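You operate a simulated robot arm through the tools that you are given. There is no shell and no other tool. Be economical: measure what you need, move in short steps, check, and stop when the job is done.

You are at the controls of a simulated two-armed robot. One attempt, no reset.

Task
Take the black knob from the desk sixty-two and leave it on top of the blue spool. Take the green pad on the bench fifty-seven and put it away on the aisle edge of bench twenty-six. Pick up the grey bag with one hand, pass it to the other hand and put it on the shelf under bench fifty-seven. Take the black wheel from the top of the blue cart and put it on the shelf under bench twenty-nine. Take the clear jar from the top grey shelf and put it on the third grey shelf from the bottom. Put the green spool on the silver plate on the desk fifty-nine. Any order will do. Set down upright: grey bag, clear jar.

Only the result counts: the job must be done as asked and must still hold three seconds after the hand-in. Knocking over, shifting, dropping, spilling or breaking anything else fails it.

Robot
Two 7-joint arms with two-finger parallel grippers on one trunk, on a base that drives. Base frame: it is fixed to the floor where the robot stands at the start and does not move with it; the origin is under the middle of the robot, x ahead of it, y to its left, z up; the surface under the hand at the start is at about z = 763. Units: mm, degrees, N and s.
The left shoulder is at the start at [50, 158, 1058], the right one opposite. With the tool pointing down near the work surface each hand reaches from about 220 to 660 mm from the robot's upright axis, wherever it stands, measured 20 degrees to its own side. Places, roughly: aisle edge of bench twenty-six (60x17 cm) [7840, 620, 780]; black knob (3x3x3 cm) [500, 100, 800]; black wheel (8x8x4 cm) [3900, 4700, 800]; blue spool (8x8x8 cm) [700, -300, 800]; clear jar [1250, 5750, 1500]; green pad (6x9x3 cm) [5500, 4200, 800]; green spool (8x8x8 cm) [1100, 5600, 1200]; grey bag (13x8x13 cm) [5400, 4500, 800]; shelf under bench fifty-seven [5300, 4800, 300]; shelf under bench twenty-nine [4300, 1900, 300]; silver plate [1250, 2500, 750]; third grey shelf [1100, 5800, 1200]. Payload 3.91 kg a hand.
Tool frame (each hand has its own): the origin (TCP) lies between the finger pads and is the grasp point; the fingertips stand 30 mm ahead of it; z points along the fingers, y is the line along which they close. The gripper opens to 110 mm. The fingers are 20 mm wide and 10 mm thick; the gripper's body (48 by 112 mm) begins 55 mm behind the TCP.
Orientation is that of the tool frame in the base frame, as [roll, pitch, yaw] about the fixed x, y, z axes, in that order (R = Rz(yaw) Ry(pitch) Rx(roll)). With the fingers straight down and closing along the base's y, the tool's x points along the base's -x, its y along +y and its z along -z.

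Tools
- The arms move only by the tool arm_command. It takes "left_commands", "right_commands" or both (then of equal length, played together; a hand with none holds still); each is a list of rows, each a list of 7 numbers: the shift along the tool's x, y, z in m, then the turn, a rotation vector about the tool's x, y, z in degrees, then the gripper command, from -1 (fully open) to 1 (shut), values between in proportion. In form: [[dx, dy, dz, rx, ry, rz, claw], ...]. A call has 1 to 20 rows; each row shifts and turns the commanded pose from where the row before left it, along the tool's axes as they then stand. Each row takes 0.2 s and may step no farther than 50 mm and 8.6 degrees from the row before; otherwise, or with a gripper value out of range, the whole call is refused. Where a pose cannot be reached the arm comes as near as it can. A force on the tool above 40 N (or 10 N above the force at the start of the call, whichever is more), or a blocked arm, ends the call early, and 0.2 s more pass. The fingers move at their own pace (about 153 mm/s each) and stop on an object; they squeeze with about 42 N. The grip force told is the motor's: it shows also when the fingers shut on nothing. Time passes only in rows, and 0.2 s behind the last, so rows that do not move let the fingers close. The reply holds the time, the measured pose of the TCP, the force on the tool along the base axes, the opening and the grip force, in the units named above and with some noise, with the torque about the TCP (base axes, N m) and any sound that the robot's microphone picked up.
- Cameras (640 x 400 px; columns grow to the right, rows downward): "scene" is now at [135.7, -25.2, 1208.2]; the picture's right is [-0.08, -1.00, 0.00], its down [-0.50, 0.04, -0.86] and it looks along [0.86, -0.07, -0.50] (base axes); focal length 294 px, centre (320, 200). "left" rides on the left gripper at [72, -17, -103] in its tool frame; the picture's right is [0.23, 0.97, 0.00], its down [-0.76, 0.18, -0.62] and it looks along [-0.61, 0.14, 0.78] (tool axes); focal length 222 px, centre (320, 200). "right" rides on the right gripper at [72, 17, -103] in its tool frame; the picture's right is [-0.23, 0.97, 0.00], its down [-0.76, -0.18, -0.62] and it looks along [-0.61, -0.14, 0.78] (tool axes); focal length 222 px, centre (320, 200). There is no depth. A picture from a camera that has moved, and an enlarged one, comes with that camera's place and axes in the base frame and with its lens. The place of the scene camera against the robot may be out by one fixed shift of up to 25 mm in any direction.
- get_image(camera): a new picture of that camera. It takes no simulated time.
- raise_lower(by): slides the trunk up (or, below 0, down) by that many mm; the arms and the scene camera ride with it, the base frame stays. It gives what a move gives, with no picture.
- steer(legs): drives the robot by 1 to 6 legs, each [ahead, turn to the left] in mm and degrees, along the robot's own axes; the way and the turn of a leg run together, so that a leg with both is an arc; at most 1500 mm and 180 degrees a leg. The arms and the cameras ride along, it lands a little off, and it stops where it bumps. It gives what a move gives.
- pan_tilt(pan, tilt): turns the head with the scene camera to pan (to the left, within 80 degrees either way) and tilt (down, from -29 to 69), counted from straight ahead of the robot. It gives what a move gives.
- enlarge(camera, box): a new picture of the part [left, top, right, bottom] of that camera's present view, enlarged. It takes no simulated time.
- close_job(): hands the job in; it is judged then, once.

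Work in short steps. Places have to be worked out from the pictures, the camera data and where the tool is seen: move nearer, look again, correct. Check each grasp and each placing, and mend what went wrong. You have 196 turns and 184 pictures in all, those below and enlarged ones among them. Open the grippers and draw the arms clear of the work before you hand the job in, unless the task says otherwise.

The tools are called after "Call:" as name(argument=value, ...) on one line, values as JSON. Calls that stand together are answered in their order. arm_command: Moves the arms, as the interface text tells. Its arguments: {"type":"object","properties":{"left_commands":{"type":"array","items":{"type":"array","items":{"type":"number"}}},"right_commands":{"type":"array","items":{"type":"array","items":{"type":"number"}}}},"required":[]} The other tools are called the same way: raise_lower (by) slides the trunk up or down; steer (legs) drives the base; pan_tilt (pan, tilt) turns the head that bears the scene camera; get_image (camera) takes a picture; enlarge (camera, box) takes an enlarged picture of a part of a camera's view; close_job () hands the job in.

At the start:

```text
clock: 0.0
left_tool_pos: [438.0, 156.3, 1005.1]
left_orientation: [180.0, 0.1, 179.8]
left_force: [0.7, -0.9, -1.2]
left_wrist_torque: [0.03, -0.02, 0.0]
left_gripper_width: 110.3
left_grip_force: 0.1
right_tool_pos: [465.9, -250.7, 997.9]
right_orientation: [-179.9, 0.1, 179.8]
right_force: [0.0, 0.1, 0.8]
right_wrist_torque: [-0.04, -0.02, 0.02]
right_gripper_width: 109.8
right_grip_force: 0.0
trunk travel left (down, up): [-300.0, 182.0]
robot x, y, heading: [0.1, 6.0, 0.1]
head pan, tilt: [-4.4, 30.3]
```

scene: 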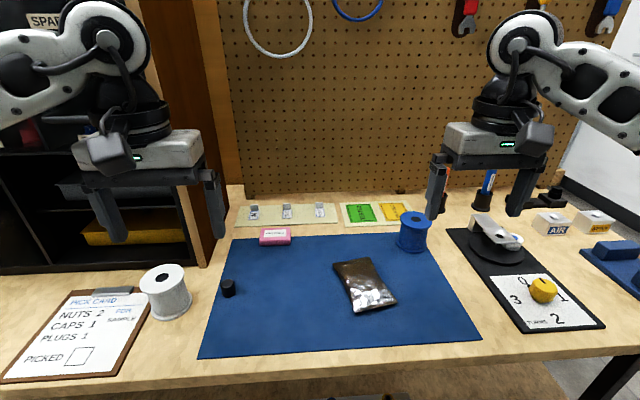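
right: 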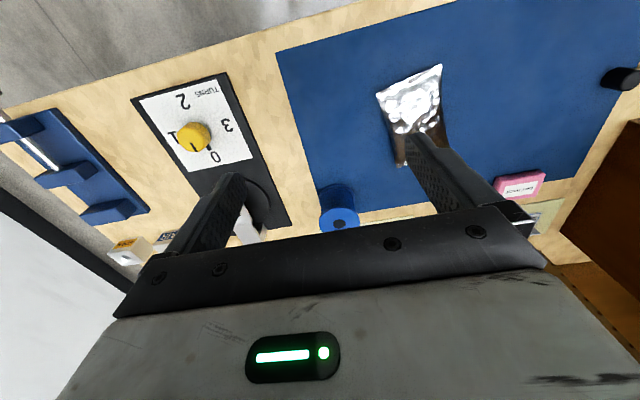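
left: 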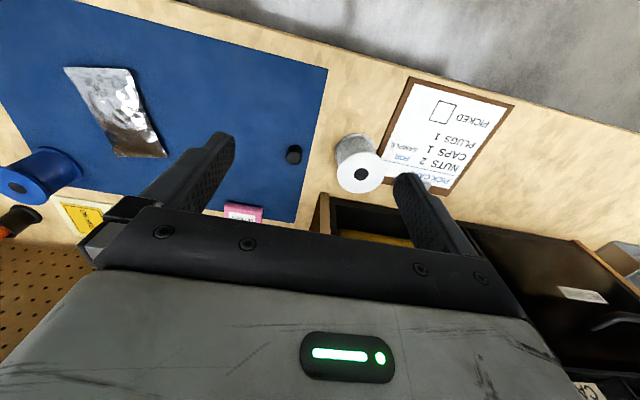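

The left wrist camera puts the black knob near (540, 135) and the scene camera puts the blue spool near (670, -280). I move the left hand above the knob and look again.

Call:
arm_command(left_commands=[[-0.0255, -0.00525, 0.034, 0, 0, 0, -0.3], [-0.0255, -0.00525, 0.034, 0, 0, 0, -0.3], [-0.0255, -0.00525, 0.034, 0, 0, 0, -0.3], [-0.0255, -0.00525, 0.034, 0, 0, 0, -0.3], [0, 0, 0, 0, 0, 0, -0.3]])

Call:
get_image(camera="left")

Call:
get_image(camera="scene")

```text
clock: 1.2
left_tool_pos: [538.8, 136.0, 868.8]
left_orientation: [180.0, 0.0, 179.7]
left_force: [0.2, 0.5, 0.0]
left_wrist_torque: [0.0, 0.0, 0.0]
left_gripper_width: 71.6
left_grip_force: 0.0
right_tool_pos: [465.8, -250.4, 997.6]
right_orientation: [180.0, 0.0, 179.8]
right_force: [-0.3, -0.4, -1.3]
right_wrist_torque: [0.02, -0.04, 0.01]
right_gripper_width: 110.0
right_grip_force: 0.1
trunk travel left (down, up): [-300.0, 182.0]
robot x, y, heading: [-0.4, 2.0, -0.0]
head pan, tilt: [-4.4, 30.3]
```

```text
180 pictures are left
camera left: at [465.9, 121.3, 971.2], right [-0.22, 0.97, 0.0], down [0.76, 0.17, 0.62], along [0.61, 0.14, -0.78], focal length 222 px, centre (320, 200)
```

left: 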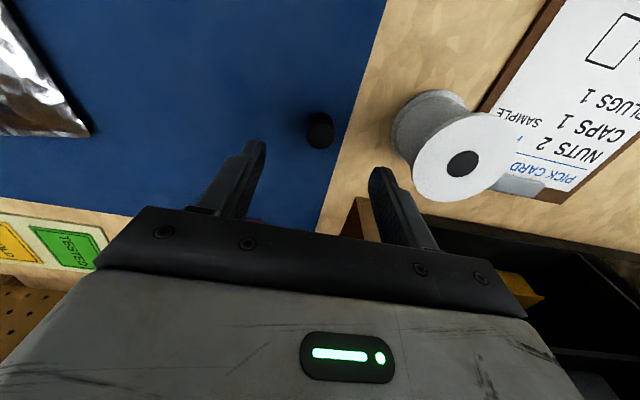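

```text
179 pictures are left
camera scene: at [135.7, -25.1, 1208.2], right [-0.08, -1.0, 0.0], down [-0.5, 0.04, -0.86], along [0.86, -0.07, -0.5], focal length 294 px, centre (320, 200)
```

scene: 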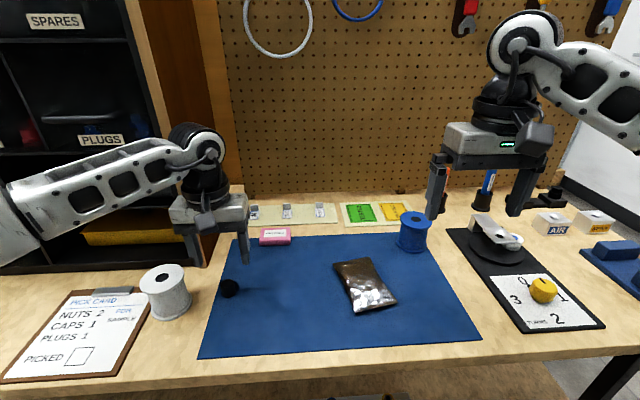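

The knob reads (540, 138), almost under the TCP. I descend to z≈796 with a part-open gripper, close, and lift.

Call:
arm_command(left_commands=[[-0.001, 0.0025, 0.024, 0, 0, 0, -0.1], [0, 0, 0.024, 0, 0, 0, -0.1], [0, 0, 0.024, 0, 0, 0, -0.1], [0, 0, 0, 0, 0, 0, 1], [0, 0, 0, 0, 0, 0, 1], [0, 0, 0, 0, 0, 0, 1]])

Call:
get_image(camera="left")

```text
clock: 2.6
left_tool_pos: [540.1, 141.1, 797.4]
left_orientation: [-180.0, 0.1, 179.7]
left_force: [-0.6, -0.1, -0.2]
left_wrist_torque: [0.03, 0.01, 0.01]
left_gripper_width: 22.4
left_grip_force: 41.4
right_tool_pos: [465.9, -251.2, 997.7]
right_orientation: [-180.0, 0.0, 179.8]
right_force: [0.7, -0.3, 0.1]
right_wrist_torque: [-0.01, -0.02, -0.05]
right_gripper_width: 110.0
right_grip_force: 0.0
trunk travel left (down, up): [-300.0, 182.0]
robot x, y, heading: [-1.3, -0.0, 0.1]
head pan, tilt: [-4.4, 30.3]
```

```text
178 pictures are left
camera left: at [467.3, 125.4, 900.4], right [-0.22, 0.97, 0.0], down [0.76, 0.17, 0.62], along [0.61, 0.14, -0.78], focal length 222 px, centre (320, 200)
```

left: 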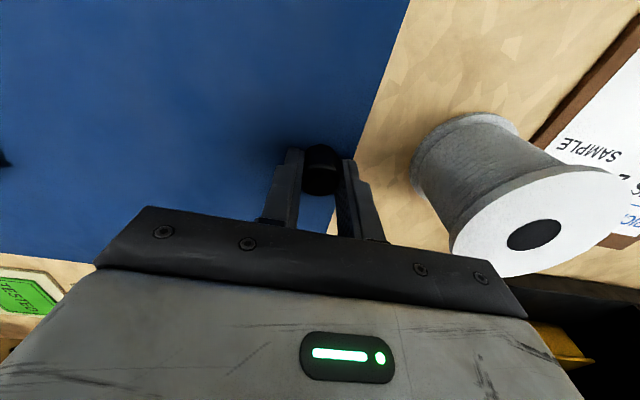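

It is gripped, but the knob seems ~10 mm nearer than the TCP. I re-grip centred.

Call:
arm_command(left_commands=[[0, 0, 0, 0, 0, 0, 0], [0, 0, 0, 0, 0, 0, 0], [0.009, 0, 0, 0, 0, 0, 0], [0, 0, 0, 0, 0, 0, 0], [0, 0, 0, 0, 0, 0, 1], [0, 0, 0, 0, 0, 0, 1], [0, 0, 0, 0, 0, 0, 1]])

Call:
get_image(camera="left")

```text
clock: 4.2
left_tool_pos: [531.6, 141.1, 796.6]
left_orientation: [180.0, 0.0, 179.8]
left_force: [-0.7, -0.8, 0.3]
left_wrist_torque: [-0.02, 0.0, -0.01]
left_gripper_width: 22.5
left_grip_force: 41.5
right_tool_pos: [465.6, -250.9, 998.1]
right_orientation: [-180.0, 0.0, 179.8]
right_force: [-0.2, -0.1, 0.0]
right_wrist_torque: [0.0, 0.0, 0.0]
right_gripper_width: 109.9
right_grip_force: 0.0
trunk travel left (down, up): [-300.0, 182.0]
robot x, y, heading: [-5.3, -1.3, -0.4]
head pan, tilt: [-4.4, 30.3]
```

```text
177 pictures are left
camera left: at [458.6, 125.0, 900.2], right [-0.22, 0.97, 0.0], down [0.76, 0.17, 0.62], along [0.61, 0.14, -0.78], focal length 222 px, centre (320, 200)
```

left: 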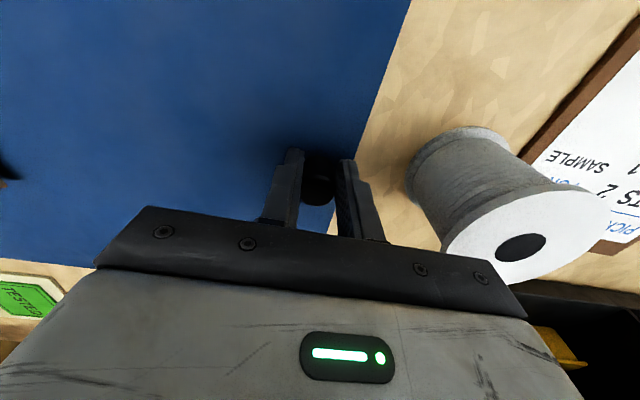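

Now centred in the fingers. I lift and turn the robot right so the left hand faces the blue spool.

Call:
arm_command(left_commands=[[0, 0, -0.04, 0, 0, 0, 1], [0, 0, -0.04, 0, 0, 0, 1], [0, 0, -0.04, 0, 0, 0, 1], [0, 0, -0.04, 0, 0, 0, 1]])

Call:
steer(legs=[[0, -38]])

Call:
pan_tilt(pan=15, tilt=32)

Call:
get_image(camera="scene")

Call:
get_image(camera="left")

```text
clock: 5.2
left_tool_pos: [532.3, 140.5, 955.7]
left_orientation: [-179.9, 0.0, 179.8]
left_force: [-0.8, -0.5, 0.5]
left_wrist_torque: [0.04, 0.01, 0.01]
left_gripper_width: 22.7
left_grip_force: 42.0
right_tool_pos: [464.6, -249.3, 997.9]
right_orientation: [180.0, 0.0, 179.8]
right_force: [-0.9, 0.0, 1.2]
right_wrist_torque: [-0.02, 0.03, 0.01]
right_gripper_width: 110.3
right_grip_force: 0.1
trunk travel left (down, up): [-300.0, 182.0]
robot x, y, heading: [1.7, 3.5, 0.2]
head pan, tilt: [-4.4, 30.3]
```

```text
clock: 7.4
left_tool_pos: [506.8, -215.6, 956.2]
left_orientation: [179.9, 0.0, 141.9]
left_force: [0.7, -0.5, -0.4]
left_wrist_torque: [0.01, -0.03, -0.01]
left_gripper_width: 22.2
left_grip_force: 42.3
right_tool_pos: [214.2, -482.9, 997.9]
right_orientation: [-179.9, 0.1, 141.8]
right_force: [-0.4, -0.2, 0.1]
right_wrist_torque: [0.01, -0.02, -0.01]
right_gripper_width: 110.1
right_grip_force: 0.0
trunk travel left (down, up): [-300.0, 182.0]
robot x, y, heading: [-2.0, -2.5, -37.7]
head pan, tilt: [-4.4, 30.3]
```

```text
clock: 8.2
left_tool_pos: [506.6, -214.7, 955.3]
left_orientation: [-180.0, 0.0, 141.9]
left_force: [-0.9, -0.4, -0.4]
left_wrist_torque: [0.04, -0.03, -0.03]
left_gripper_width: 22.6
left_grip_force: 42.2
right_tool_pos: [215.1, -482.9, 997.6]
right_orientation: [180.0, -0.1, 142.0]
right_force: [0.1, -0.1, -0.4]
right_wrist_torque: [0.02, 0.01, 0.03]
right_gripper_width: 109.8
right_grip_force: 0.1
trunk travel left (down, up): [-300.0, 182.0]
robot x, y, heading: [0.8, 3.1, -38.0]
head pan, tilt: [15.0, 32.0]
```

```text
176 pictures are left
camera scene: at [119.7, -77.7, 1205.5], right [-0.39, -0.92, 0.0], down [-0.49, 0.21, -0.85], along [0.78, -0.33, -0.53], focal length 294 px, centre (320, 200)
```

scene: 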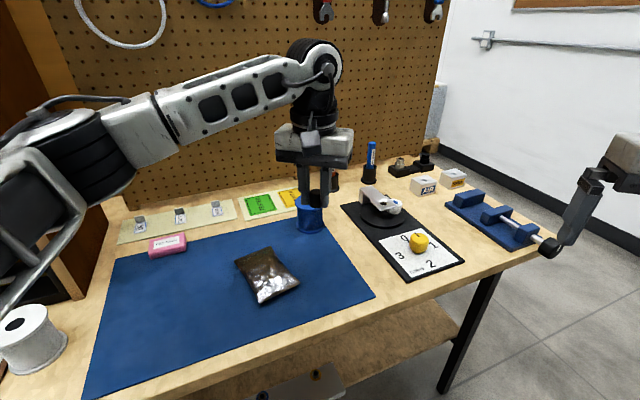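

```text
175 pictures are left
camera left: at [438.7, -182.8, 1058.5], right [0.42, 0.91, 0.0], down [0.71, -0.33, 0.62], along [0.56, -0.26, -0.78], focal length 222 px, centre (320, 200)
```

left: 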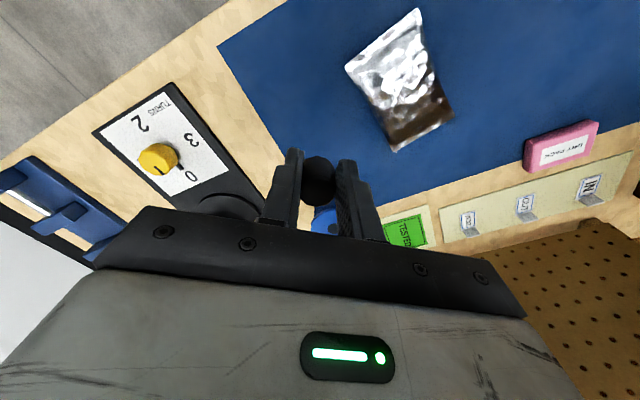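

The spool lies near (650, -262). I drive ahead slightly for reach, then look again.

Call:
steer(legs=[[70, 0]])

Call:
get_image(camera="left")

Call:
get_image(camera="scene")

```text
clock: 9.2
left_tool_pos: [561.2, -258.1, 954.9]
left_orientation: [180.0, 0.0, 141.9]
left_force: [0.3, -0.4, -0.4]
left_wrist_torque: [-0.02, 0.02, -0.02]
left_gripper_width: 22.4
left_grip_force: 42.4
right_tool_pos: [269.3, -525.3, 998.0]
right_orientation: [179.9, 0.1, 141.9]
right_force: [-0.6, -0.4, 0.3]
right_wrist_torque: [0.01, 0.02, 0.01]
right_gripper_width: 109.9
right_grip_force: 0.1
trunk travel left (down, up): [-300.0, 182.0]
robot x, y, heading: [52.8, -42.5, -37.8]
head pan, tilt: [15.0, 32.0]
```

```text
174 pictures are left
camera left: at [493.2, -225.4, 1058.3], right [0.42, 0.91, 0.0], down [0.71, -0.33, 0.62], along [0.56, -0.26, -0.78], focal length 222 px, centre (320, 200)
```

left: 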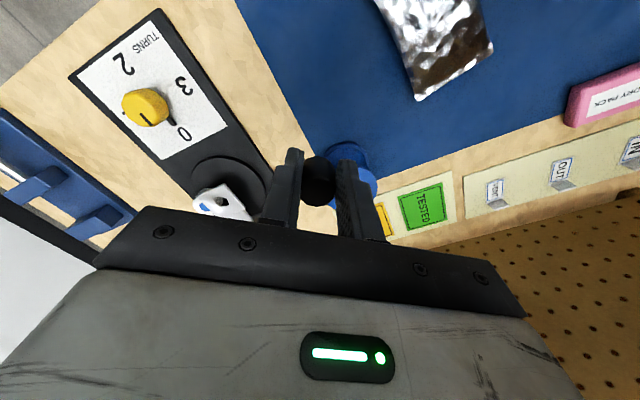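

```text
173 pictures are left
camera scene: at [174.4, -120.1, 1205.4], right [-0.39, -0.92, 0.0], down [-0.49, 0.21, -0.85], along [0.78, -0.33, -0.53], focal length 294 px, centre (320, 200)
```

scene: 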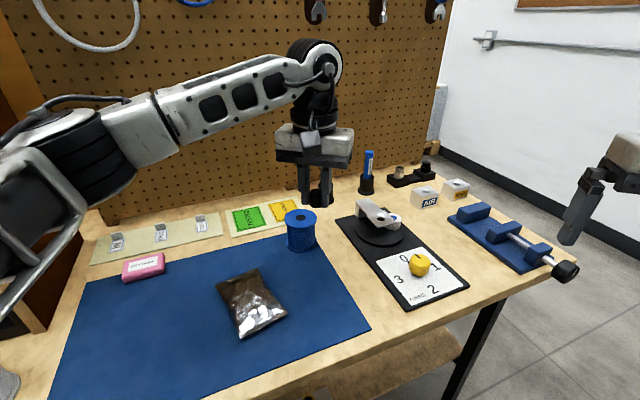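

I enlarge the left view to locate the spool's top rim.

Call:
enlarge(camera="left", box=[260, 110, 420, 250])

Call:
enlarge(camera="scene", box=[240, 150, 380, 270])

```text
2.86 times, centred on (340, 180) of left
camera zoom: at [493.2, -225.4, 1058.3], right [0.42, 0.91, 0.0], down [0.71, -0.33, 0.62], along [0.56, -0.26, -0.78], focal length 635 px, centre (263, 257)
```

zoom: 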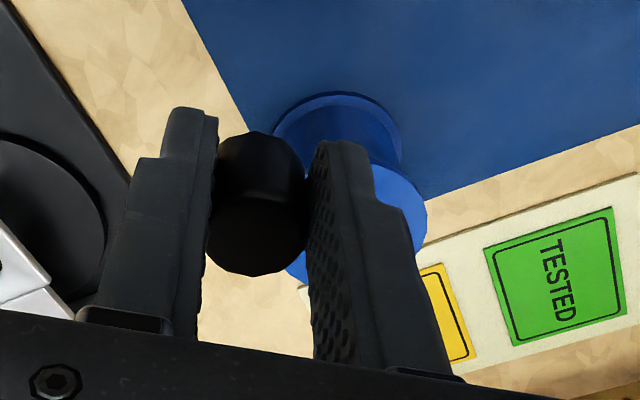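

```text
3.33 times, centred on (310, 210) of scene
camera zoom: at [174.4, -120.1, 1205.4], right [-0.39, -0.92, 0.0], down [-0.49, 0.21, -0.85], along [0.78, -0.33, -0.53], focal length 978 px, centre (353, 167)
```

zoom: 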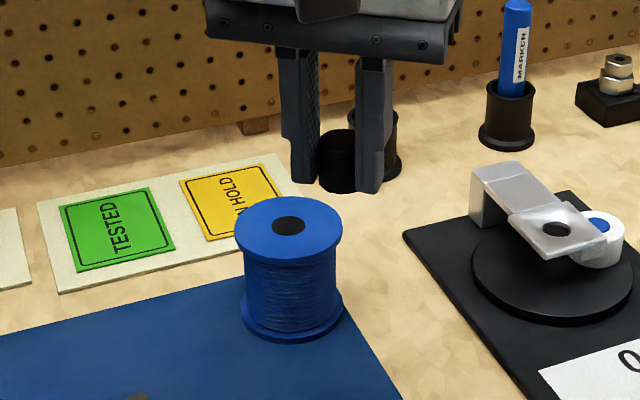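

The spool's top centre is at about (646, -257). I move over it, staying ~30 mm above.

Call:
arm_command(left_commands=[[-0.0221, 0.0177, 0.005, 0, 0, 0, 1], [-0.0221, 0.0177, 0.015, 0, 0, 0, 1], [-0.0221, 0.0177, 0.02, 0, 0, 0, 1], [0, 0, 0, 0, 0, 0, 1]])

Call:
enlarge(camera="left", box=[260, 110, 420, 250])

Call:
enlarge(camera="scene", box=[240, 150, 380, 270])

```text
clock: 10.2
left_tool_pos: [645.3, -258.3, 915.8]
left_orientation: [-180.0, 0.1, 141.9]
left_force: [0.3, 0.2, -0.7]
left_wrist_torque: [0.03, 0.03, 0.0]
left_gripper_width: 22.3
left_grip_force: 41.9
right_tool_pos: [267.7, -525.3, 998.3]
right_orientation: [180.0, 0.0, 141.9]
right_force: [0.0, 0.0, 0.0]
right_wrist_torque: [0.03, -0.03, 0.01]
right_gripper_width: 110.2
right_grip_force: 0.0
trunk travel left (down, up): [-300.0, 182.0]
robot x, y, heading: [53.4, -41.7, -37.8]
head pan, tilt: [15.0, 32.0]
```

```text
2.86 times, centred on (340, 180) of left
camera zoom: at [577.5, -225.3, 1019.1], right [0.42, 0.91, 0.0], down [0.71, -0.33, 0.62], along [0.56, -0.26, -0.78], focal length 635 px, centre (263, 257)
```

zoom: 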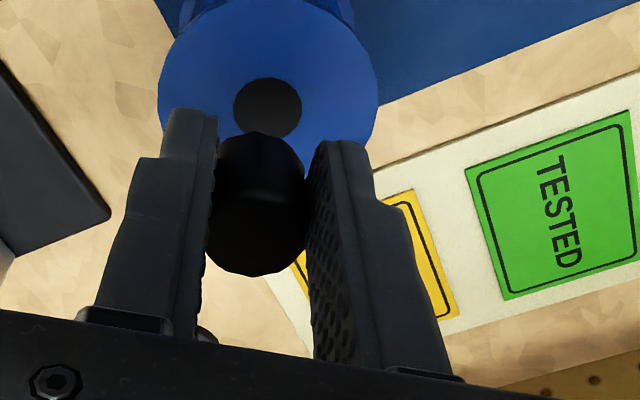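

```text
3.33 times, centred on (310, 210) of scene
camera zoom: at [174.0, -119.8, 1205.5], right [-0.39, -0.92, 0.0], down [-0.49, 0.21, -0.85], along [0.78, -0.33, -0.53], focal length 978 px, centre (353, 167)
```

zoom: 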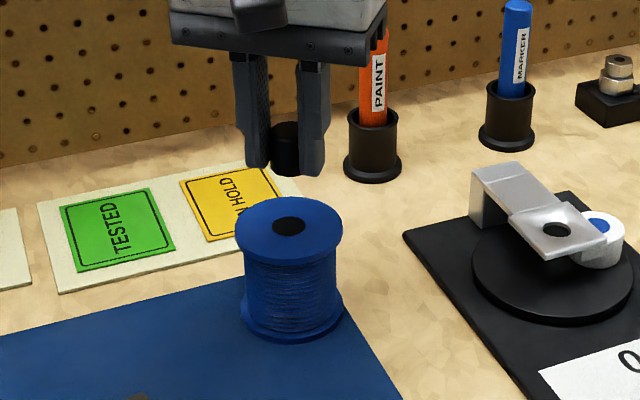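

Corrected spool centre is (656, -260), top ≈ 835–843. I shift and go down to 882 and check.

Call:
arm_command(left_commands=[[-0.0095, 0.0049, 0.01, 0, 0, 0, 1], [0, 0, 0.012, 0, 0, 0, 1], [0, 0, 0.012, 0, 0, 0, 1], [0, 0, 0, 0, 0, 0, 1]])

Call:
enlarge(camera="left", box=[260, 110, 420, 250])

Call:
enlarge(camera="scene", box=[260, 160, 360, 260])

```text
clock: 11.2
left_tool_pos: [656.7, -258.7, 881.9]
left_orientation: [179.9, 0.1, 141.9]
left_force: [0.3, 0.9, 0.0]
left_wrist_torque: [-0.01, 0.01, -0.01]
left_gripper_width: 22.4
left_grip_force: 42.3
right_tool_pos: [268.0, -526.1, 997.3]
right_orientation: [180.0, 0.0, 142.0]
right_force: [-0.3, -0.3, 0.5]
right_wrist_torque: [-0.01, 0.04, -0.03]
right_gripper_width: 109.9
right_grip_force: 0.0
trunk travel left (down, up): [-300.0, 182.0]
robot x, y, heading: [53.4, -40.2, -37.7]
head pan, tilt: [15.0, 32.0]
```

```text
2.86 times, centred on (340, 180) of left
camera zoom: at [588.6, -226.9, 984.9], right [0.42, 0.91, 0.0], down [0.71, -0.33, 0.62], along [0.56, -0.26, -0.78], focal length 635 px, centre (263, 257)
```

zoom: 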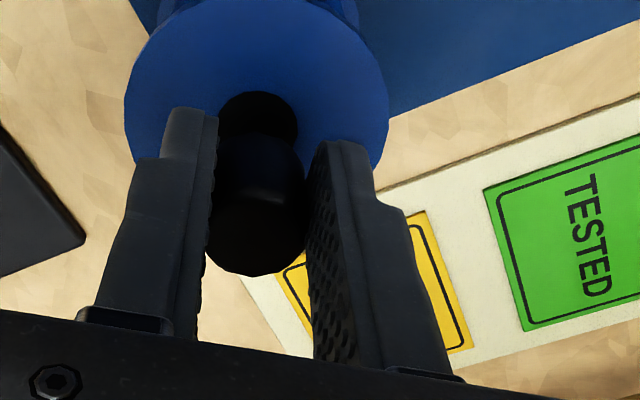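

```text
4.00 times, centred on (310, 210) of scene
camera zoom: at [174.0, -119.8, 1205.5], right [-0.39, -0.92, 0.0], down [-0.49, 0.21, -0.85], along [0.78, -0.33, -0.53], focal length 1174 px, centre (360, 160)
```

zoom: 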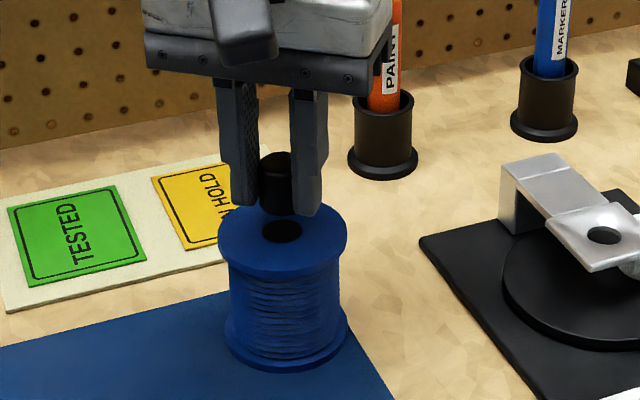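

Aligned over the hole. I lower in small steps watching the force.

Call:
arm_command(left_commands=[[0, 0, 0.003, 0, 0, 0, 1], [0, 0, 0.003, 0, 0, 0, 1], [0, 0, 0, 0, 0, 0, 1]])

Call:
arm_command(left_commands=[[0, 0, 0.003, 0, 0, 0, 1], [0, 0, 0, 0, 0, 0, 1]])

Call:
enlarge(camera="left", box=[260, 110, 420, 250])

Call:
enlarge(camera="scene", box=[260, 160, 360, 260])

```text
clock: 12.0
left_tool_pos: [656.0, -259.2, 875.6]
left_orientation: [-179.9, 0.0, 141.9]
left_force: [-0.2, -0.8, -0.2]
left_wrist_torque: [0.03, -0.01, 0.01]
left_gripper_width: 22.5
left_grip_force: 41.7
right_tool_pos: [267.3, -526.4, 997.2]
right_orientation: [-180.0, 0.0, 141.9]
right_force: [-0.5, -0.1, 0.1]
right_wrist_torque: [-0.02, 0.01, -0.01]
right_gripper_width: 110.0
right_grip_force: 0.0
trunk travel left (down, up): [-300.0, 182.0]
robot x, y, heading: [56.2, -39.6, -37.6]
head pan, tilt: [15.0, 32.0]
```

```text
clock: 12.6
left_tool_pos: [656.0, -258.4, 872.0]
left_orientation: [180.0, -0.1, 141.8]
left_force: [-0.3, 0.2, 0.0]
left_wrist_torque: [-0.01, 0.01, -0.04]
left_gripper_width: 22.4
left_grip_force: 41.8
right_tool_pos: [268.7, -525.4, 998.1]
right_orientation: [-180.0, -0.1, 141.9]
right_force: [0.2, 0.4, 1.3]
right_wrist_torque: [0.01, 0.02, 0.02]
right_gripper_width: 110.0
right_grip_force: 0.0
trunk travel left (down, up): [-300.0, 182.0]
robot x, y, heading: [53.5, -44.6, -37.9]
head pan, tilt: [15.0, 32.0]
```

```text
2.86 times, centred on (340, 180) of left
camera zoom: at [588.5, -226.0, 975.6], right [0.42, 0.91, 0.0], down [0.71, -0.33, 0.62], along [0.56, -0.26, -0.78], focal length 635 px, centre (263, 257)
```

zoom: 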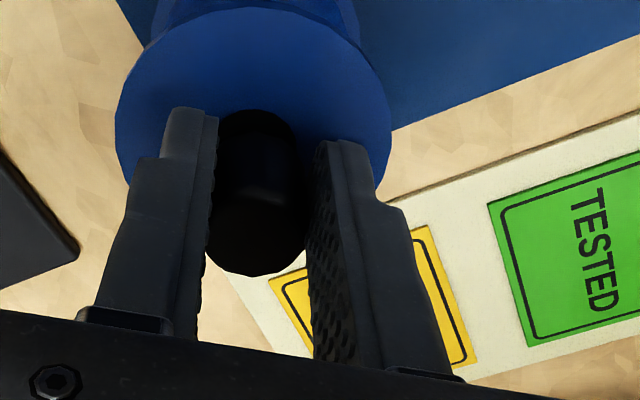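

```text
4.00 times, centred on (310, 210) of scene
camera zoom: at [174.0, -119.8, 1205.5], right [-0.39, -0.92, 0.0], down [-0.49, 0.21, -0.85], along [0.78, -0.33, -0.53], focal length 1174 px, centre (360, 160)
```

zoom: 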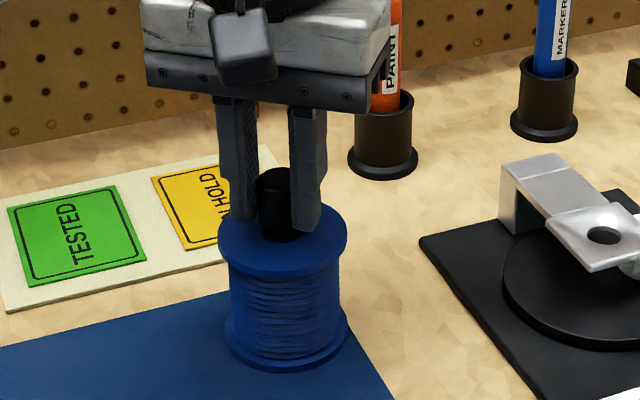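

Very near contact; I continue in 2 mm steps, watching the force.

Call:
arm_command(left_commands=[[0, 0, 0.002, 0, 0, 0, 1], [0, 0, 0, 0, 0, 0, 1]])

Call:
arm_command(left_commands=[[0, 0, 0.002, 0, 0, 0, 1], [0, 0, 0, 0, 0, 0, 1]])

Call:
enlarge(camera="scene", box=[270, 180, 330, 240])

```text
clock: 13.2
left_tool_pos: [656.4, -259.4, 868.4]
left_orientation: [-180.0, 0.0, 141.9]
left_force: [0.2, 0.1, -0.5]
left_wrist_torque: [0.0, -0.01, -0.03]
left_gripper_width: 22.4
left_grip_force: 42.3
right_tool_pos: [267.6, -525.8, 998.4]
right_orientation: [-179.9, 0.1, 142.0]
right_force: [0.9, -0.6, 0.0]
right_wrist_torque: [0.02, -0.02, -0.01]
right_gripper_width: 109.9
right_grip_force: 0.0
trunk travel left (down, up): [-300.0, 182.0]
robot x, y, heading: [53.8, -41.0, -37.9]
head pan, tilt: [15.0, 32.0]
```

```text
clock: 13.8
left_tool_pos: [654.4, -259.6, 868.6]
left_orientation: [-179.9, 0.0, 141.9]
left_force: [-0.7, 0.1, 0.3]
left_wrist_torque: [-0.02, 0.01, -0.03]
left_gripper_width: 22.5
left_grip_force: 42.2
right_tool_pos: [268.9, -525.4, 997.8]
right_orientation: [-179.9, 0.1, 141.9]
right_force: [-0.5, 0.5, 0.6]
right_wrist_torque: [0.0, 0.0, 0.0]
right_gripper_width: 110.0
right_grip_force: 0.1
trunk travel left (down, up): [-300.0, 182.0]
robot x, y, heading: [52.6, -42.5, -37.7]
head pan, tilt: [15.0, 32.0]
```

```text
6.67 times, centred on (300, 210) of scene
camera zoom: at [174.0, -119.8, 1205.5], right [-0.39, -0.92, 0.0], down [-0.49, 0.21, -0.85], along [0.78, -0.33, -0.53], focal length 1956 px, centre (453, 133)
```

zoom: 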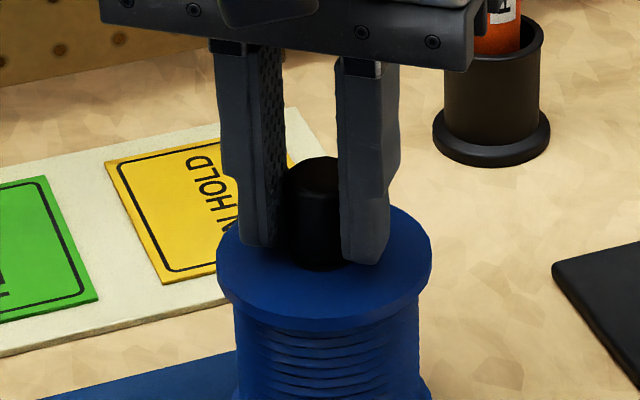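

No contact force yet; two more small steps.

Call:
arm_command(left_commands=[[0, 0, 0.002, 0, 0, 0, 1], [0, 0, 0, 0, 0, 0, 1]])

Call:
arm_command(left_commands=[[0, 0, 0.002, 0, 0, 0, 1], [0, 0, 0, 0, 0, 0, 1]])

Call:
enlarge(camera="scene", box=[270, 180, 330, 240])

```text
clock: 14.4
left_tool_pos: [656.9, -259.4, 867.7]
left_orientation: [-179.9, 0.1, 141.9]
left_force: [0.4, 0.2, 2.2]
left_wrist_torque: [0.01, -0.03, -0.02]
left_gripper_width: 22.7
left_grip_force: 42.3
right_tool_pos: [267.7, -525.0, 998.2]
right_orientation: [180.0, 0.1, 141.9]
right_force: [-0.5, 0.2, -0.7]
right_wrist_torque: [0.0, 0.04, 0.02]
right_gripper_width: 109.9
right_grip_force: 0.2
trunk travel left (down, up): [-300.0, 182.0]
robot x, y, heading: [56.5, -42.0, -37.8]
head pan, tilt: [15.0, 32.0]
```

```text
clock: 15.0
left_tool_pos: [655.2, -259.1, 865.6]
left_orientation: [180.0, 0.3, 142.0]
left_force: [0.6, 2.3, 14.7]
left_wrist_torque: [-0.02, -0.11, 0.01]
left_gripper_width: 22.4
left_grip_force: 42.0
right_tool_pos: [267.2, -524.1, 999.4]
right_orientation: [-180.0, 0.1, 141.9]
right_force: [0.6, 1.0, -0.1]
right_wrist_torque: [-0.02, 0.0, -0.01]
right_gripper_width: 109.9
right_grip_force: 0.0
trunk travel left (down, up): [-300.0, 182.0]
robot x, y, heading: [52.5, -41.3, -37.9]
head pan, tilt: [15.0, 32.0]
```

```text
6.67 times, centred on (300, 210) of scene
camera zoom: at [172.8, -119.1, 1205.9], right [-0.39, -0.92, 0.0], down [-0.49, 0.21, -0.85], along [0.78, -0.33, -0.53], focal length 1956 px, centre (453, 133)
```

zoom: 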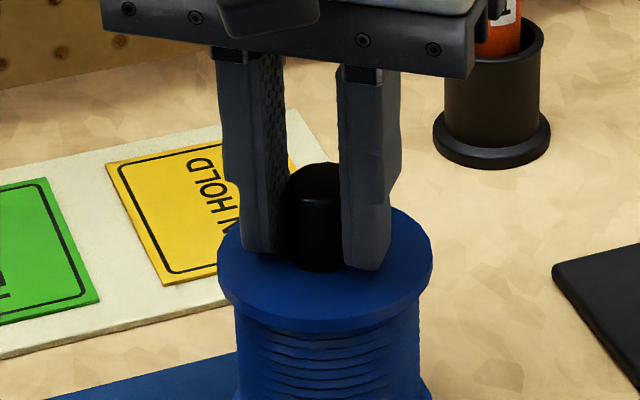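

Contact made (≈15 N up). I ease 1.5 mm, open and lift away.

Call:
arm_command(left_commands=[[0, 0, -0.0015, 0, 0, 0, 1], [0, 0, 0, 0, 0, 0, 0], [0, 0, 0, 0, 0, 0, 0], [0, 0, -0.03, 0, 0, 0, 0], [0, 0, -0.04, 0, 0, 0, 0], [0, 0, -0.04, 0, 0, 0, 0]])

Call:
enlarge(camera="scene", box=[240, 150, 380, 270])

```text
clock: 16.4
left_tool_pos: [656.3, -258.2, 975.1]
left_orientation: [180.0, 0.0, 141.9]
left_force: [0.8, 0.2, -0.3]
left_wrist_torque: [-0.03, -0.02, 0.01]
left_gripper_width: 54.9
left_grip_force: 0.1
right_tool_pos: [267.8, -526.4, 998.2]
right_orientation: [-180.0, 0.0, 142.0]
right_force: [-0.1, 0.2, 0.0]
right_wrist_torque: [0.01, 0.05, 0.01]
right_gripper_width: 110.3
right_grip_force: 0.1
trunk travel left (down, up): [-300.0, 182.0]
robot x, y, heading: [54.0, -43.8, -38.0]
head pan, tilt: [15.0, 32.0]
```

```text
3.33 times, centred on (310, 210) of scene
camera zoom: at [173.7, -119.8, 1205.5], right [-0.39, -0.92, 0.0], down [-0.49, 0.21, -0.85], along [0.78, -0.33, -0.53], focal length 978 px, centre (353, 167)
```

zoom: 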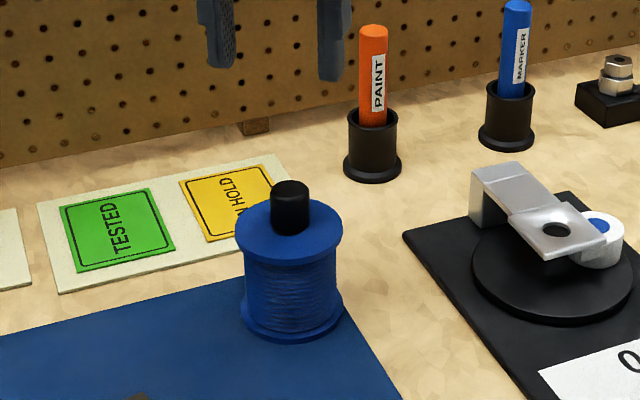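

The knob stands on the blue spool. I draw both arms in, then back off and turn to see the room.

Call:
arm_command(left_commands=[[0.045, 0, -0.01, 0, 0, 0, 0], [0.045, 0, 0, 0, 0, 0, 0], [0.045, 0, 0, 0, 0, 0, 0], [0.045, 0, 0, 0, 0, 0, 0], [0.045, 0, 0, 0, 0, 0, 0], [0.045, 0, 0, 0, 0, 0, 0]], right_commands=[[0.022, 0, 0, 0, 0, 0, 0], [0.022, 0, 0, 0, 0, 0, 0], [0.022, 0, 0, 0, 0, 0, 0], [0.022, 0, 0, 0, 0, 0, 0], [0.022, 0, 0, 0, 0, 0, 0], [0.022, 0, 0, 0, 0, 0, 0]])

Call:
steer(legs=[[-90, 0], [0, 98]])

Call:
pan_tilt(pan=0, tilt=15)

Call:
get_image(camera="scene")

Call:
pan_tilt(pan=70, tilt=15)

Call:
get_image(camera="scene")

```text
clock: 17.8
left_tool_pos: [444.4, -92.2, 984.3]
left_orientation: [-180.0, 0.0, 141.9]
left_force: [-0.4, -0.4, 0.6]
left_wrist_torque: [-0.01, -0.06, 0.01]
left_gripper_width: 55.2
left_grip_force: 0.1
right_tool_pos: [163.8, -443.8, 997.9]
right_orientation: [179.9, 0.2, 141.8]
right_force: [0.3, -1.0, -0.2]
right_wrist_torque: [0.0, 0.02, 0.0]
right_gripper_width: 54.8
right_grip_force: 0.0
trunk travel left (down, up): [-300.0, 182.0]
robot x, y, heading: [57.2, -40.7, -38.1]
head pan, tilt: [15.0, 32.0]
```

```text
clock: 23.1
left_tool_pos: [-29.7, 407.2, 985.2]
left_orientation: [180.0, 0.0, -118.9]
left_force: [-1.5, -0.3, 0.6]
left_wrist_torque: [-0.01, 0.0, -0.01]
left_gripper_width: 55.0
left_grip_force: 0.0
right_tool_pos: [361.1, 186.8, 999.1]
right_orientation: [-179.9, 0.0, -118.9]
right_force: [-0.4, -1.1, 0.9]
right_wrist_torque: [-0.02, 0.0, 0.02]
right_gripper_width: 55.2
right_grip_force: 0.1
trunk travel left (down, up): [-300.0, 182.0]
robot x, y, heading: [-16.4, 12.7, 61.4]
head pan, tilt: [15.0, 32.0]
```

```text
clock: 23.9
left_tool_pos: [-29.2, 407.1, 984.7]
left_orientation: [180.0, 0.0, -118.9]
left_force: [-0.2, -0.6, -0.1]
left_wrist_torque: [0.01, 0.0, 0.01]
left_gripper_width: 54.9
left_grip_force: 0.0
right_tool_pos: [362.4, 186.9, 997.6]
right_orientation: [179.9, 0.1, -118.9]
right_force: [-0.6, 0.8, -0.6]
right_wrist_torque: [0.02, -0.02, 0.0]
right_gripper_width: 54.9
right_grip_force: 0.1
trunk travel left (down, up): [-300.0, 182.0]
robot x, y, heading: [-19.0, 14.7, 61.7]
head pan, tilt: [0.0, 15.0]
```

```text
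161 pictures are left
camera scene: at [52.7, 111.9, 1232.8], right [0.88, -0.48, 0.0], down [-0.12, -0.23, -0.97], along [0.46, 0.85, -0.26], focal length 294 px, centre (320, 200)
```

scene: 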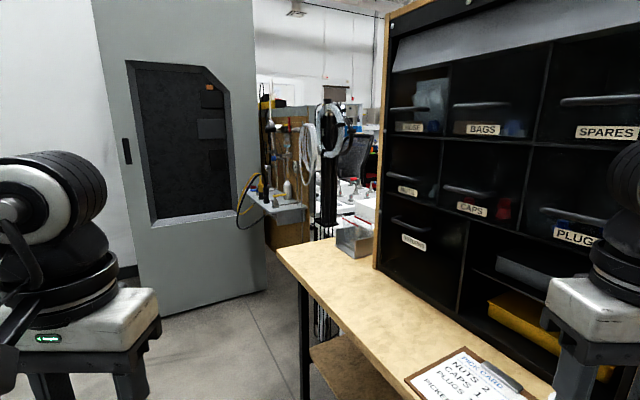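

```text
clock: 25.3
left_tool_pos: [-29.9, 407.1, 985.7]
left_orientation: [-179.9, 0.1, -118.9]
left_force: [-0.4, 0.1, 0.2]
left_wrist_torque: [-0.01, -0.02, 0.01]
left_gripper_width: 54.9
left_grip_force: 0.1
right_tool_pos: [361.9, 185.8, 997.8]
right_orientation: [-180.0, -0.1, -118.8]
right_force: [-0.8, -0.2, 0.4]
right_wrist_torque: [0.04, 0.0, -0.01]
right_gripper_width: 55.3
right_grip_force: 0.1
trunk travel left (down, up): [-300.0, 182.0]
robot x, y, heading: [-17.7, 12.8, 61.2]
head pan, tilt: [70.0, 15.0]
```

```text
160 pictures are left
camera scene: at [-53.7, 100.0, 1232.9], right [0.75, 0.66, 0.0], down [0.17, -0.19, -0.97], along [-0.64, 0.73, -0.26], focal length 294 px, centre (320, 200)
```

scene: 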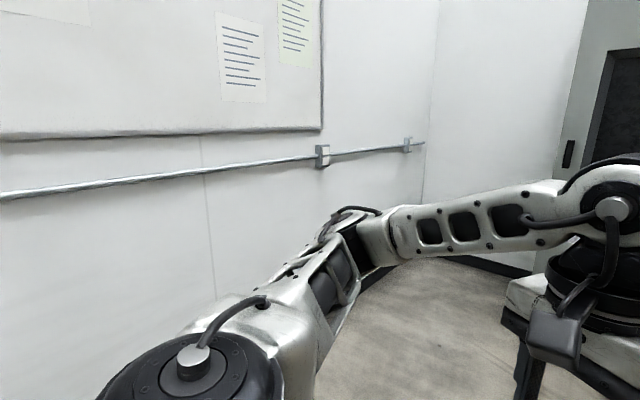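

The passage leads ahead (+y) past the desk end (y≈1085) and before the grey locker (y≈2000). I drive to about (-17, 1480) then turn to face +x.

Call:
steer(legs=[[0, 29], [1470, 0], [0, -70]])

Call:
pan_tilt(pan=0, tilt=18)

Call:
get_image(camera="scene")

```text
clock: 36.7
left_tool_pos: [174.8, 1806.5, 987.7]
left_orientation: [179.7, 0.3, -152.7]
left_force: [-0.3, 0.0, -0.6]
left_wrist_torque: [0.01, 0.0, -0.02]
left_gripper_width: 55.1
left_grip_force: 0.0
right_tool_pos: [377.9, 1406.2, 997.7]
right_orientation: [179.7, 0.2, -152.8]
right_force: [-0.7, -0.2, -0.1]
right_wrist_torque: [0.0, -0.01, -0.02]
right_gripper_width: 54.8
right_grip_force: 0.0
trunk travel left (down, up): [-300.0, 182.0]
robot x, y, heading: [-34.8, 1476.3, 27.2]
head pan, tilt: [70.0, 15.0]
stopped in leg 3: the robot was blocked; the commanded pose is now the measured one
```

```text
clock: 38.1
left_tool_pos: [175.0, 1807.5, 987.4]
left_orientation: [179.7, 0.3, -152.7]
left_force: [-0.2, 0.7, 0.3]
left_wrist_torque: [0.0, -0.01, -0.01]
left_gripper_width: 55.2
left_grip_force: 0.1
right_tool_pos: [376.7, 1404.8, 996.8]
right_orientation: [179.7, 0.2, -152.8]
right_force: [0.4, -0.1, 0.2]
right_wrist_torque: [-0.01, 0.02, 0.02]
right_gripper_width: 55.0
right_grip_force: 0.0
trunk travel left (down, up): [-300.0, 182.0]
robot x, y, heading: [-30.7, 1475.4, 27.2]
head pan, tilt: [0.0, 18.0]
```

```text
159 pictures are left
camera scene: at [90.2, 1513.9, 1228.5], right [0.46, -0.89, -0.01], down [-0.27, -0.14, -0.95], along [0.84, 0.44, -0.31], focal length 294 px, centre (320, 200)
```

scene: 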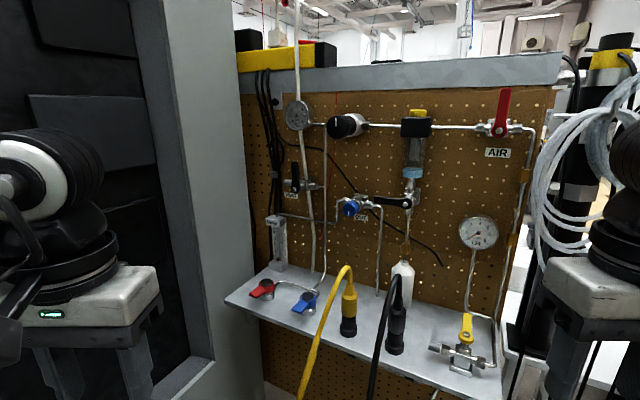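

The turn was stopped by something near the utility panel; the exit seems to be the aisle on the right side of the start desk (y≈-1650). I turn back and retreat along my own path.

Call:
steer(legs=[[0, 63], [-1450, 0], [0, -130]])

Call:
get_image(camera="scene")

```text
clock: 53.4
left_tool_pos: [343.2, -48.0, 984.3]
left_orientation: [179.9, 0.0, 137.7]
left_force: [0.0, 0.2, 0.5]
left_wrist_torque: [0.04, 0.01, -0.02]
left_gripper_width: 55.1
left_grip_force: 0.0
right_tool_pos: [37.6, -376.7, 996.5]
right_orientation: [-179.9, 0.0, 137.6]
right_force: [-0.2, -0.3, 0.7]
right_wrist_torque: [0.01, -0.02, -0.01]
right_gripper_width: 55.0
right_grip_force: 0.2
trunk travel left (down, up): [-300.0, 182.0]
robot x, y, heading: [-45.3, 26.8, -41.8]
head pan, tilt: [0.0, 18.0]
```

```text
158 pictures are left
camera scene: at [60.5, -77.0, 1228.0], right [-0.67, -0.74, 0.0], down [-0.23, 0.21, -0.95], along [0.71, -0.64, -0.31], focal length 294 px, centre (320, 200)
```

scene: 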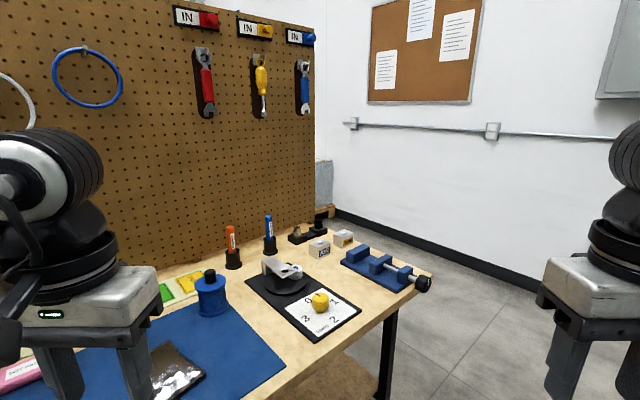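

Aisle is open to the right. I drive to about (-45, -1500) and face +x.

Call:
steer(legs=[[0, -47], [1500, 0], [100, 0], [0, 89]])

Call:
get_image(camera="scene")

```text
clock: 67.3
left_tool_pos: [325.5, -1333.5, 986.2]
left_orientation: [180.0, 0.1, 178.9]
left_force: [0.3, -0.5, -0.4]
left_wrist_torque: [0.03, 0.04, -0.01]
left_gripper_width: 55.1
left_grip_force: 0.0
right_tool_pos: [314.3, -1782.8, 997.6]
right_orientation: [-180.0, 0.0, 178.9]
right_force: [-0.4, 0.6, 0.1]
right_wrist_torque: [-0.03, -0.02, 0.01]
right_gripper_width: 55.3
right_grip_force: 0.1
trunk travel left (down, up): [-300.0, 182.0]
robot x, y, heading: [-20.8, -1529.0, -0.8]
head pan, tilt: [0.0, 18.0]
```

```text
157 pictures are left
camera scene: at [121.6, -1550.1, 1228.0], right [-0.01, -1.0, 0.0], down [-0.31, 0.0, -0.95], along [0.95, -0.01, -0.31], focal length 294 px, centre (320, 200)
```

scene: 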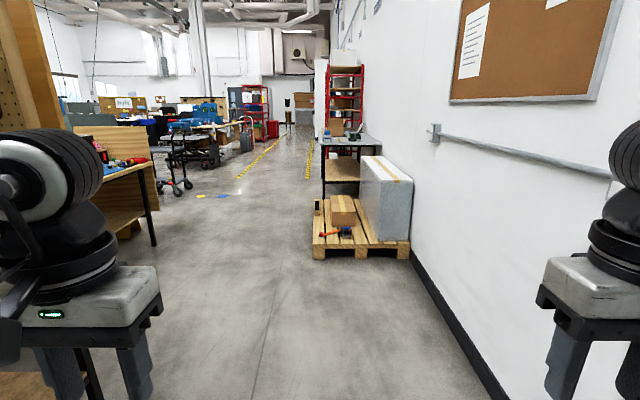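

The lab opens up ahead; a pallet stands at x≈2300, y<-1500. I go ahead bearing a bit left and look again.

Call:
steer(legs=[[500, 0], [0, 18], [1500, 0], [0, 30]])

Call:
get_image(camera="scene")

Call:
pan_tilt(pan=55, tilt=18)

Call:
get_image(camera="scene")

```text
clock: 79.8
left_tool_pos: [2015.2, -701.8, 984.4]
left_orientation: [-180.0, 0.0, -133.9]
left_force: [-0.1, 0.7, 0.5]
left_wrist_torque: [0.0, -0.02, 0.01]
left_gripper_width: 55.0
left_grip_force: 0.0
right_tool_pos: [2336.8, -1016.6, 998.0]
right_orientation: [180.0, 0.0, -133.8]
right_force: [-0.2, -0.4, -0.5]
right_wrist_torque: [0.02, -0.02, 0.01]
right_gripper_width: 55.1
right_grip_force: 0.0
trunk travel left (down, up): [-300.0, 182.0]
robot x, y, heading: [1930.0, -1086.2, 46.3]
head pan, tilt: [0.0, 18.0]
```

```text
156 pictures are left
camera scene: at [2025.2, -1008.4, 1228.0], right [0.73, -0.69, 0.0], down [-0.21, -0.22, -0.95], along [0.65, 0.69, -0.31], focal length 294 px, centre (320, 200)
```

scene: 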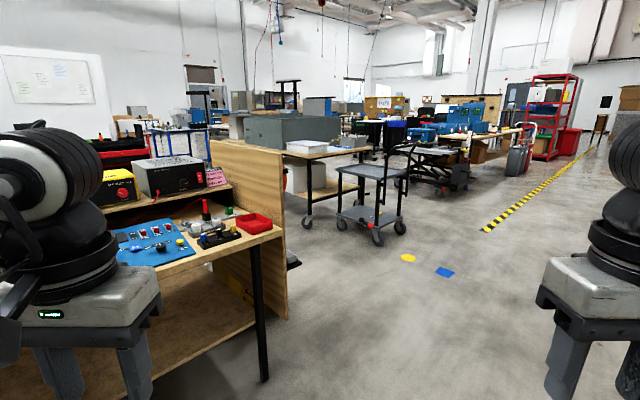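

```text
clock: 81.1
left_tool_pos: [2016.1, -701.6, 986.2]
left_orientation: [180.0, 0.0, -133.8]
left_force: [0.1, 0.4, 0.5]
left_wrist_torque: [0.01, 0.0, -0.03]
left_gripper_width: 54.8
left_grip_force: 0.1
right_tool_pos: [2337.1, -1016.4, 997.2]
right_orientation: [-180.0, 0.0, -133.7]
right_force: [0.4, -0.3, 0.3]
right_wrist_torque: [0.01, -0.03, 0.01]
right_gripper_width: 54.8
right_grip_force: 0.1
trunk travel left (down, up): [-300.0, 182.0]
robot x, y, heading: [1928.8, -1085.6, 46.6]
head pan, tilt: [55.0, 18.0]
```

```text
155 pictures are left
camera scene: at [1942.5, -984.8, 1228.0], right [0.98, 0.2, 0.0], down [0.06, -0.3, -0.95], along [-0.19, 0.93, -0.31], focal length 294 px, centre (320, 200)
```

scene: 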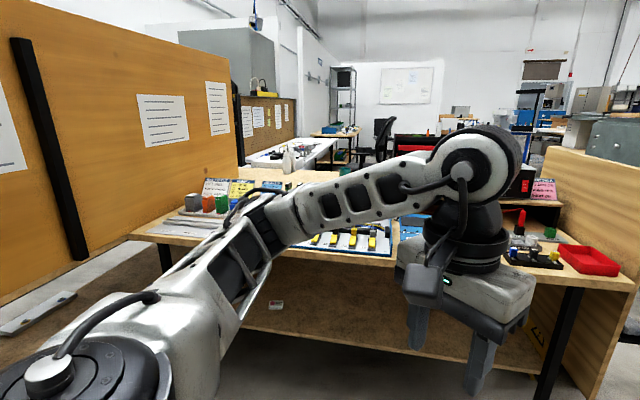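

I can pass between the wooden end panel (x≈2880) and the cart (x≈3900). I drive to about (3250, -450), then face north.

Call:
steer(legs=[[0, -21], [1460, 0], [0, 65]])

Call:
pan_tilt(pan=0, tilt=18)

Call:
get_image(camera="scene")

```text
clock: 92.3
left_tool_pos: [3044.0, -117.9, 985.6]
left_orientation: [-180.0, 0.1, -89.5]
left_force: [-0.4, -0.8, 0.5]
left_wrist_torque: [0.04, 0.0, -0.01]
left_gripper_width: 55.0
left_grip_force: 0.0
right_tool_pos: [3493.9, -117.9, 997.0]
right_orientation: [-179.9, 0.0, -89.5]
right_force: [0.4, 0.4, -1.0]
right_wrist_torque: [0.02, -0.05, 0.01]
right_gripper_width: 55.0
right_grip_force: 0.0
trunk travel left (down, up): [-300.0, 182.0]
robot x, y, heading: [3248.5, -453.4, 90.9]
head pan, tilt: [55.0, 18.0]
```

```text
clock: 93.6
left_tool_pos: [3043.8, -118.0, 985.1]
left_orientation: [-180.0, 0.1, -89.5]
left_force: [-0.2, 0.0, -0.1]
left_wrist_torque: [0.0, 0.03, 0.01]
left_gripper_width: 55.2
left_grip_force: 0.0
right_tool_pos: [3494.1, -118.4, 996.5]
right_orientation: [180.0, 0.1, -89.6]
right_force: [0.2, 0.5, 1.2]
right_wrist_torque: [0.02, -0.01, 0.02]
right_gripper_width: 54.9
right_grip_force: 0.0
trunk travel left (down, up): [-300.0, 182.0]
robot x, y, heading: [3253.8, -454.5, 90.7]
head pan, tilt: [0.0, 18.0]
```

```text
154 pictures are left
camera scene: at [3253.8, -340.1, 1228.0], right [1.0, 0.01, 0.0], down [0.0, -0.31, -0.95], along [-0.01, 0.95, -0.31], focal length 294 px, centre (320, 200)
```

scene: 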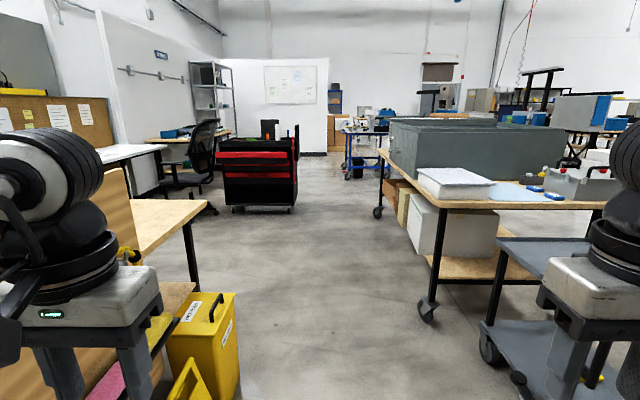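

North aisle is clear at x≈3350, with the grey shelf unit far left and bench 29 at right. I drive north to y≈3500 and look.

Call:
steer(legs=[[0, -3], [1500, 0], [1500, 0], [1000, 0], [0, 50]])

Call:
get_image(camera="scene")

Call:
pan_tilt(pan=55, tilt=18)

Call:
get_image(camera="scene")

```text
clock: 103.1
left_tool_pos: [3100.2, 1541.2, 985.7]
left_orientation: [-179.7, 0.3, -91.7]
left_force: [-0.8, -0.6, -0.1]
left_wrist_torque: [0.03, 0.04, 0.04]
left_gripper_width: 55.0
left_grip_force: 0.1
right_tool_pos: [3554.1, 1522.2, 994.5]
right_orientation: [-179.6, -1.0, -92.9]
right_force: [-0.9, 0.0, 0.1]
right_wrist_torque: [-0.01, -0.01, 0.01]
right_gripper_width: 55.0
right_grip_force: 0.1
trunk travel left (down, up): [-300.0, 182.0]
robot x, y, heading: [3296.2, 1197.6, 88.2]
head pan, tilt: [0.0, 18.0]
stopped in leg 3: the robot was blocked; the commanded pose is now the measured one
```

```text
153 pictures are left
camera scene: at [3299.3, 1310.3, 1229.2], right [1.0, -0.03, 0.0], down [0.0, -0.3, -0.95], along [0.03, 0.95, -0.3], focal length 294 px, centre (320, 200)
```

scene: 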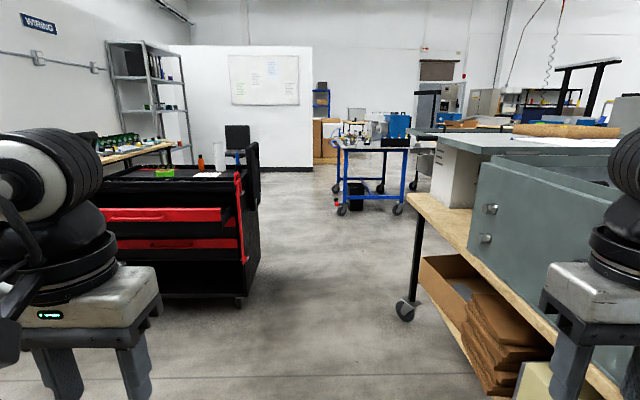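

```text
clock: 104.3
left_tool_pos: [3100.7, 1540.3, 986.4]
left_orientation: [-179.6, 0.4, -91.6]
left_force: [0.2, 0.4, -0.3]
left_wrist_torque: [0.01, 0.03, 0.01]
left_gripper_width: 54.6
left_grip_force: 0.0
right_tool_pos: [3553.7, 1522.0, 994.5]
right_orientation: [-179.5, -0.8, -92.8]
right_force: [0.2, 0.7, -0.4]
right_wrist_torque: [-0.02, 0.02, -0.03]
right_gripper_width: 54.8
right_grip_force: 0.1
trunk travel left (down, up): [-300.0, 182.0]
robot x, y, heading: [3295.9, 1198.3, 88.1]
head pan, tilt: [55.0, 18.0]
```

```text
152 pictures are left
camera scene: at [3222.1, 1271.5, 1228.2], right [0.6, 0.8, 0.01], down [0.25, -0.18, -0.95], along [-0.76, 0.57, -0.31], focal length 294 px, centre (320, 200)
```

scene: 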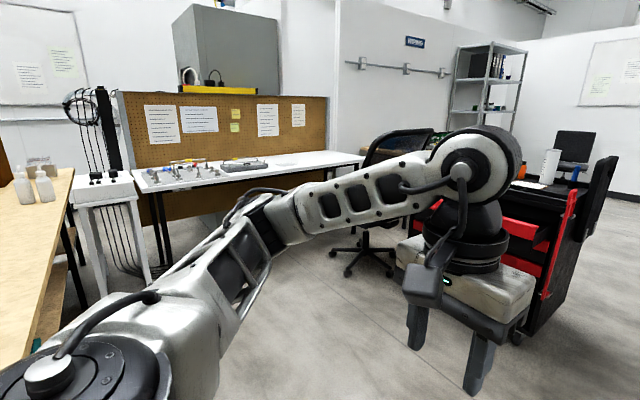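

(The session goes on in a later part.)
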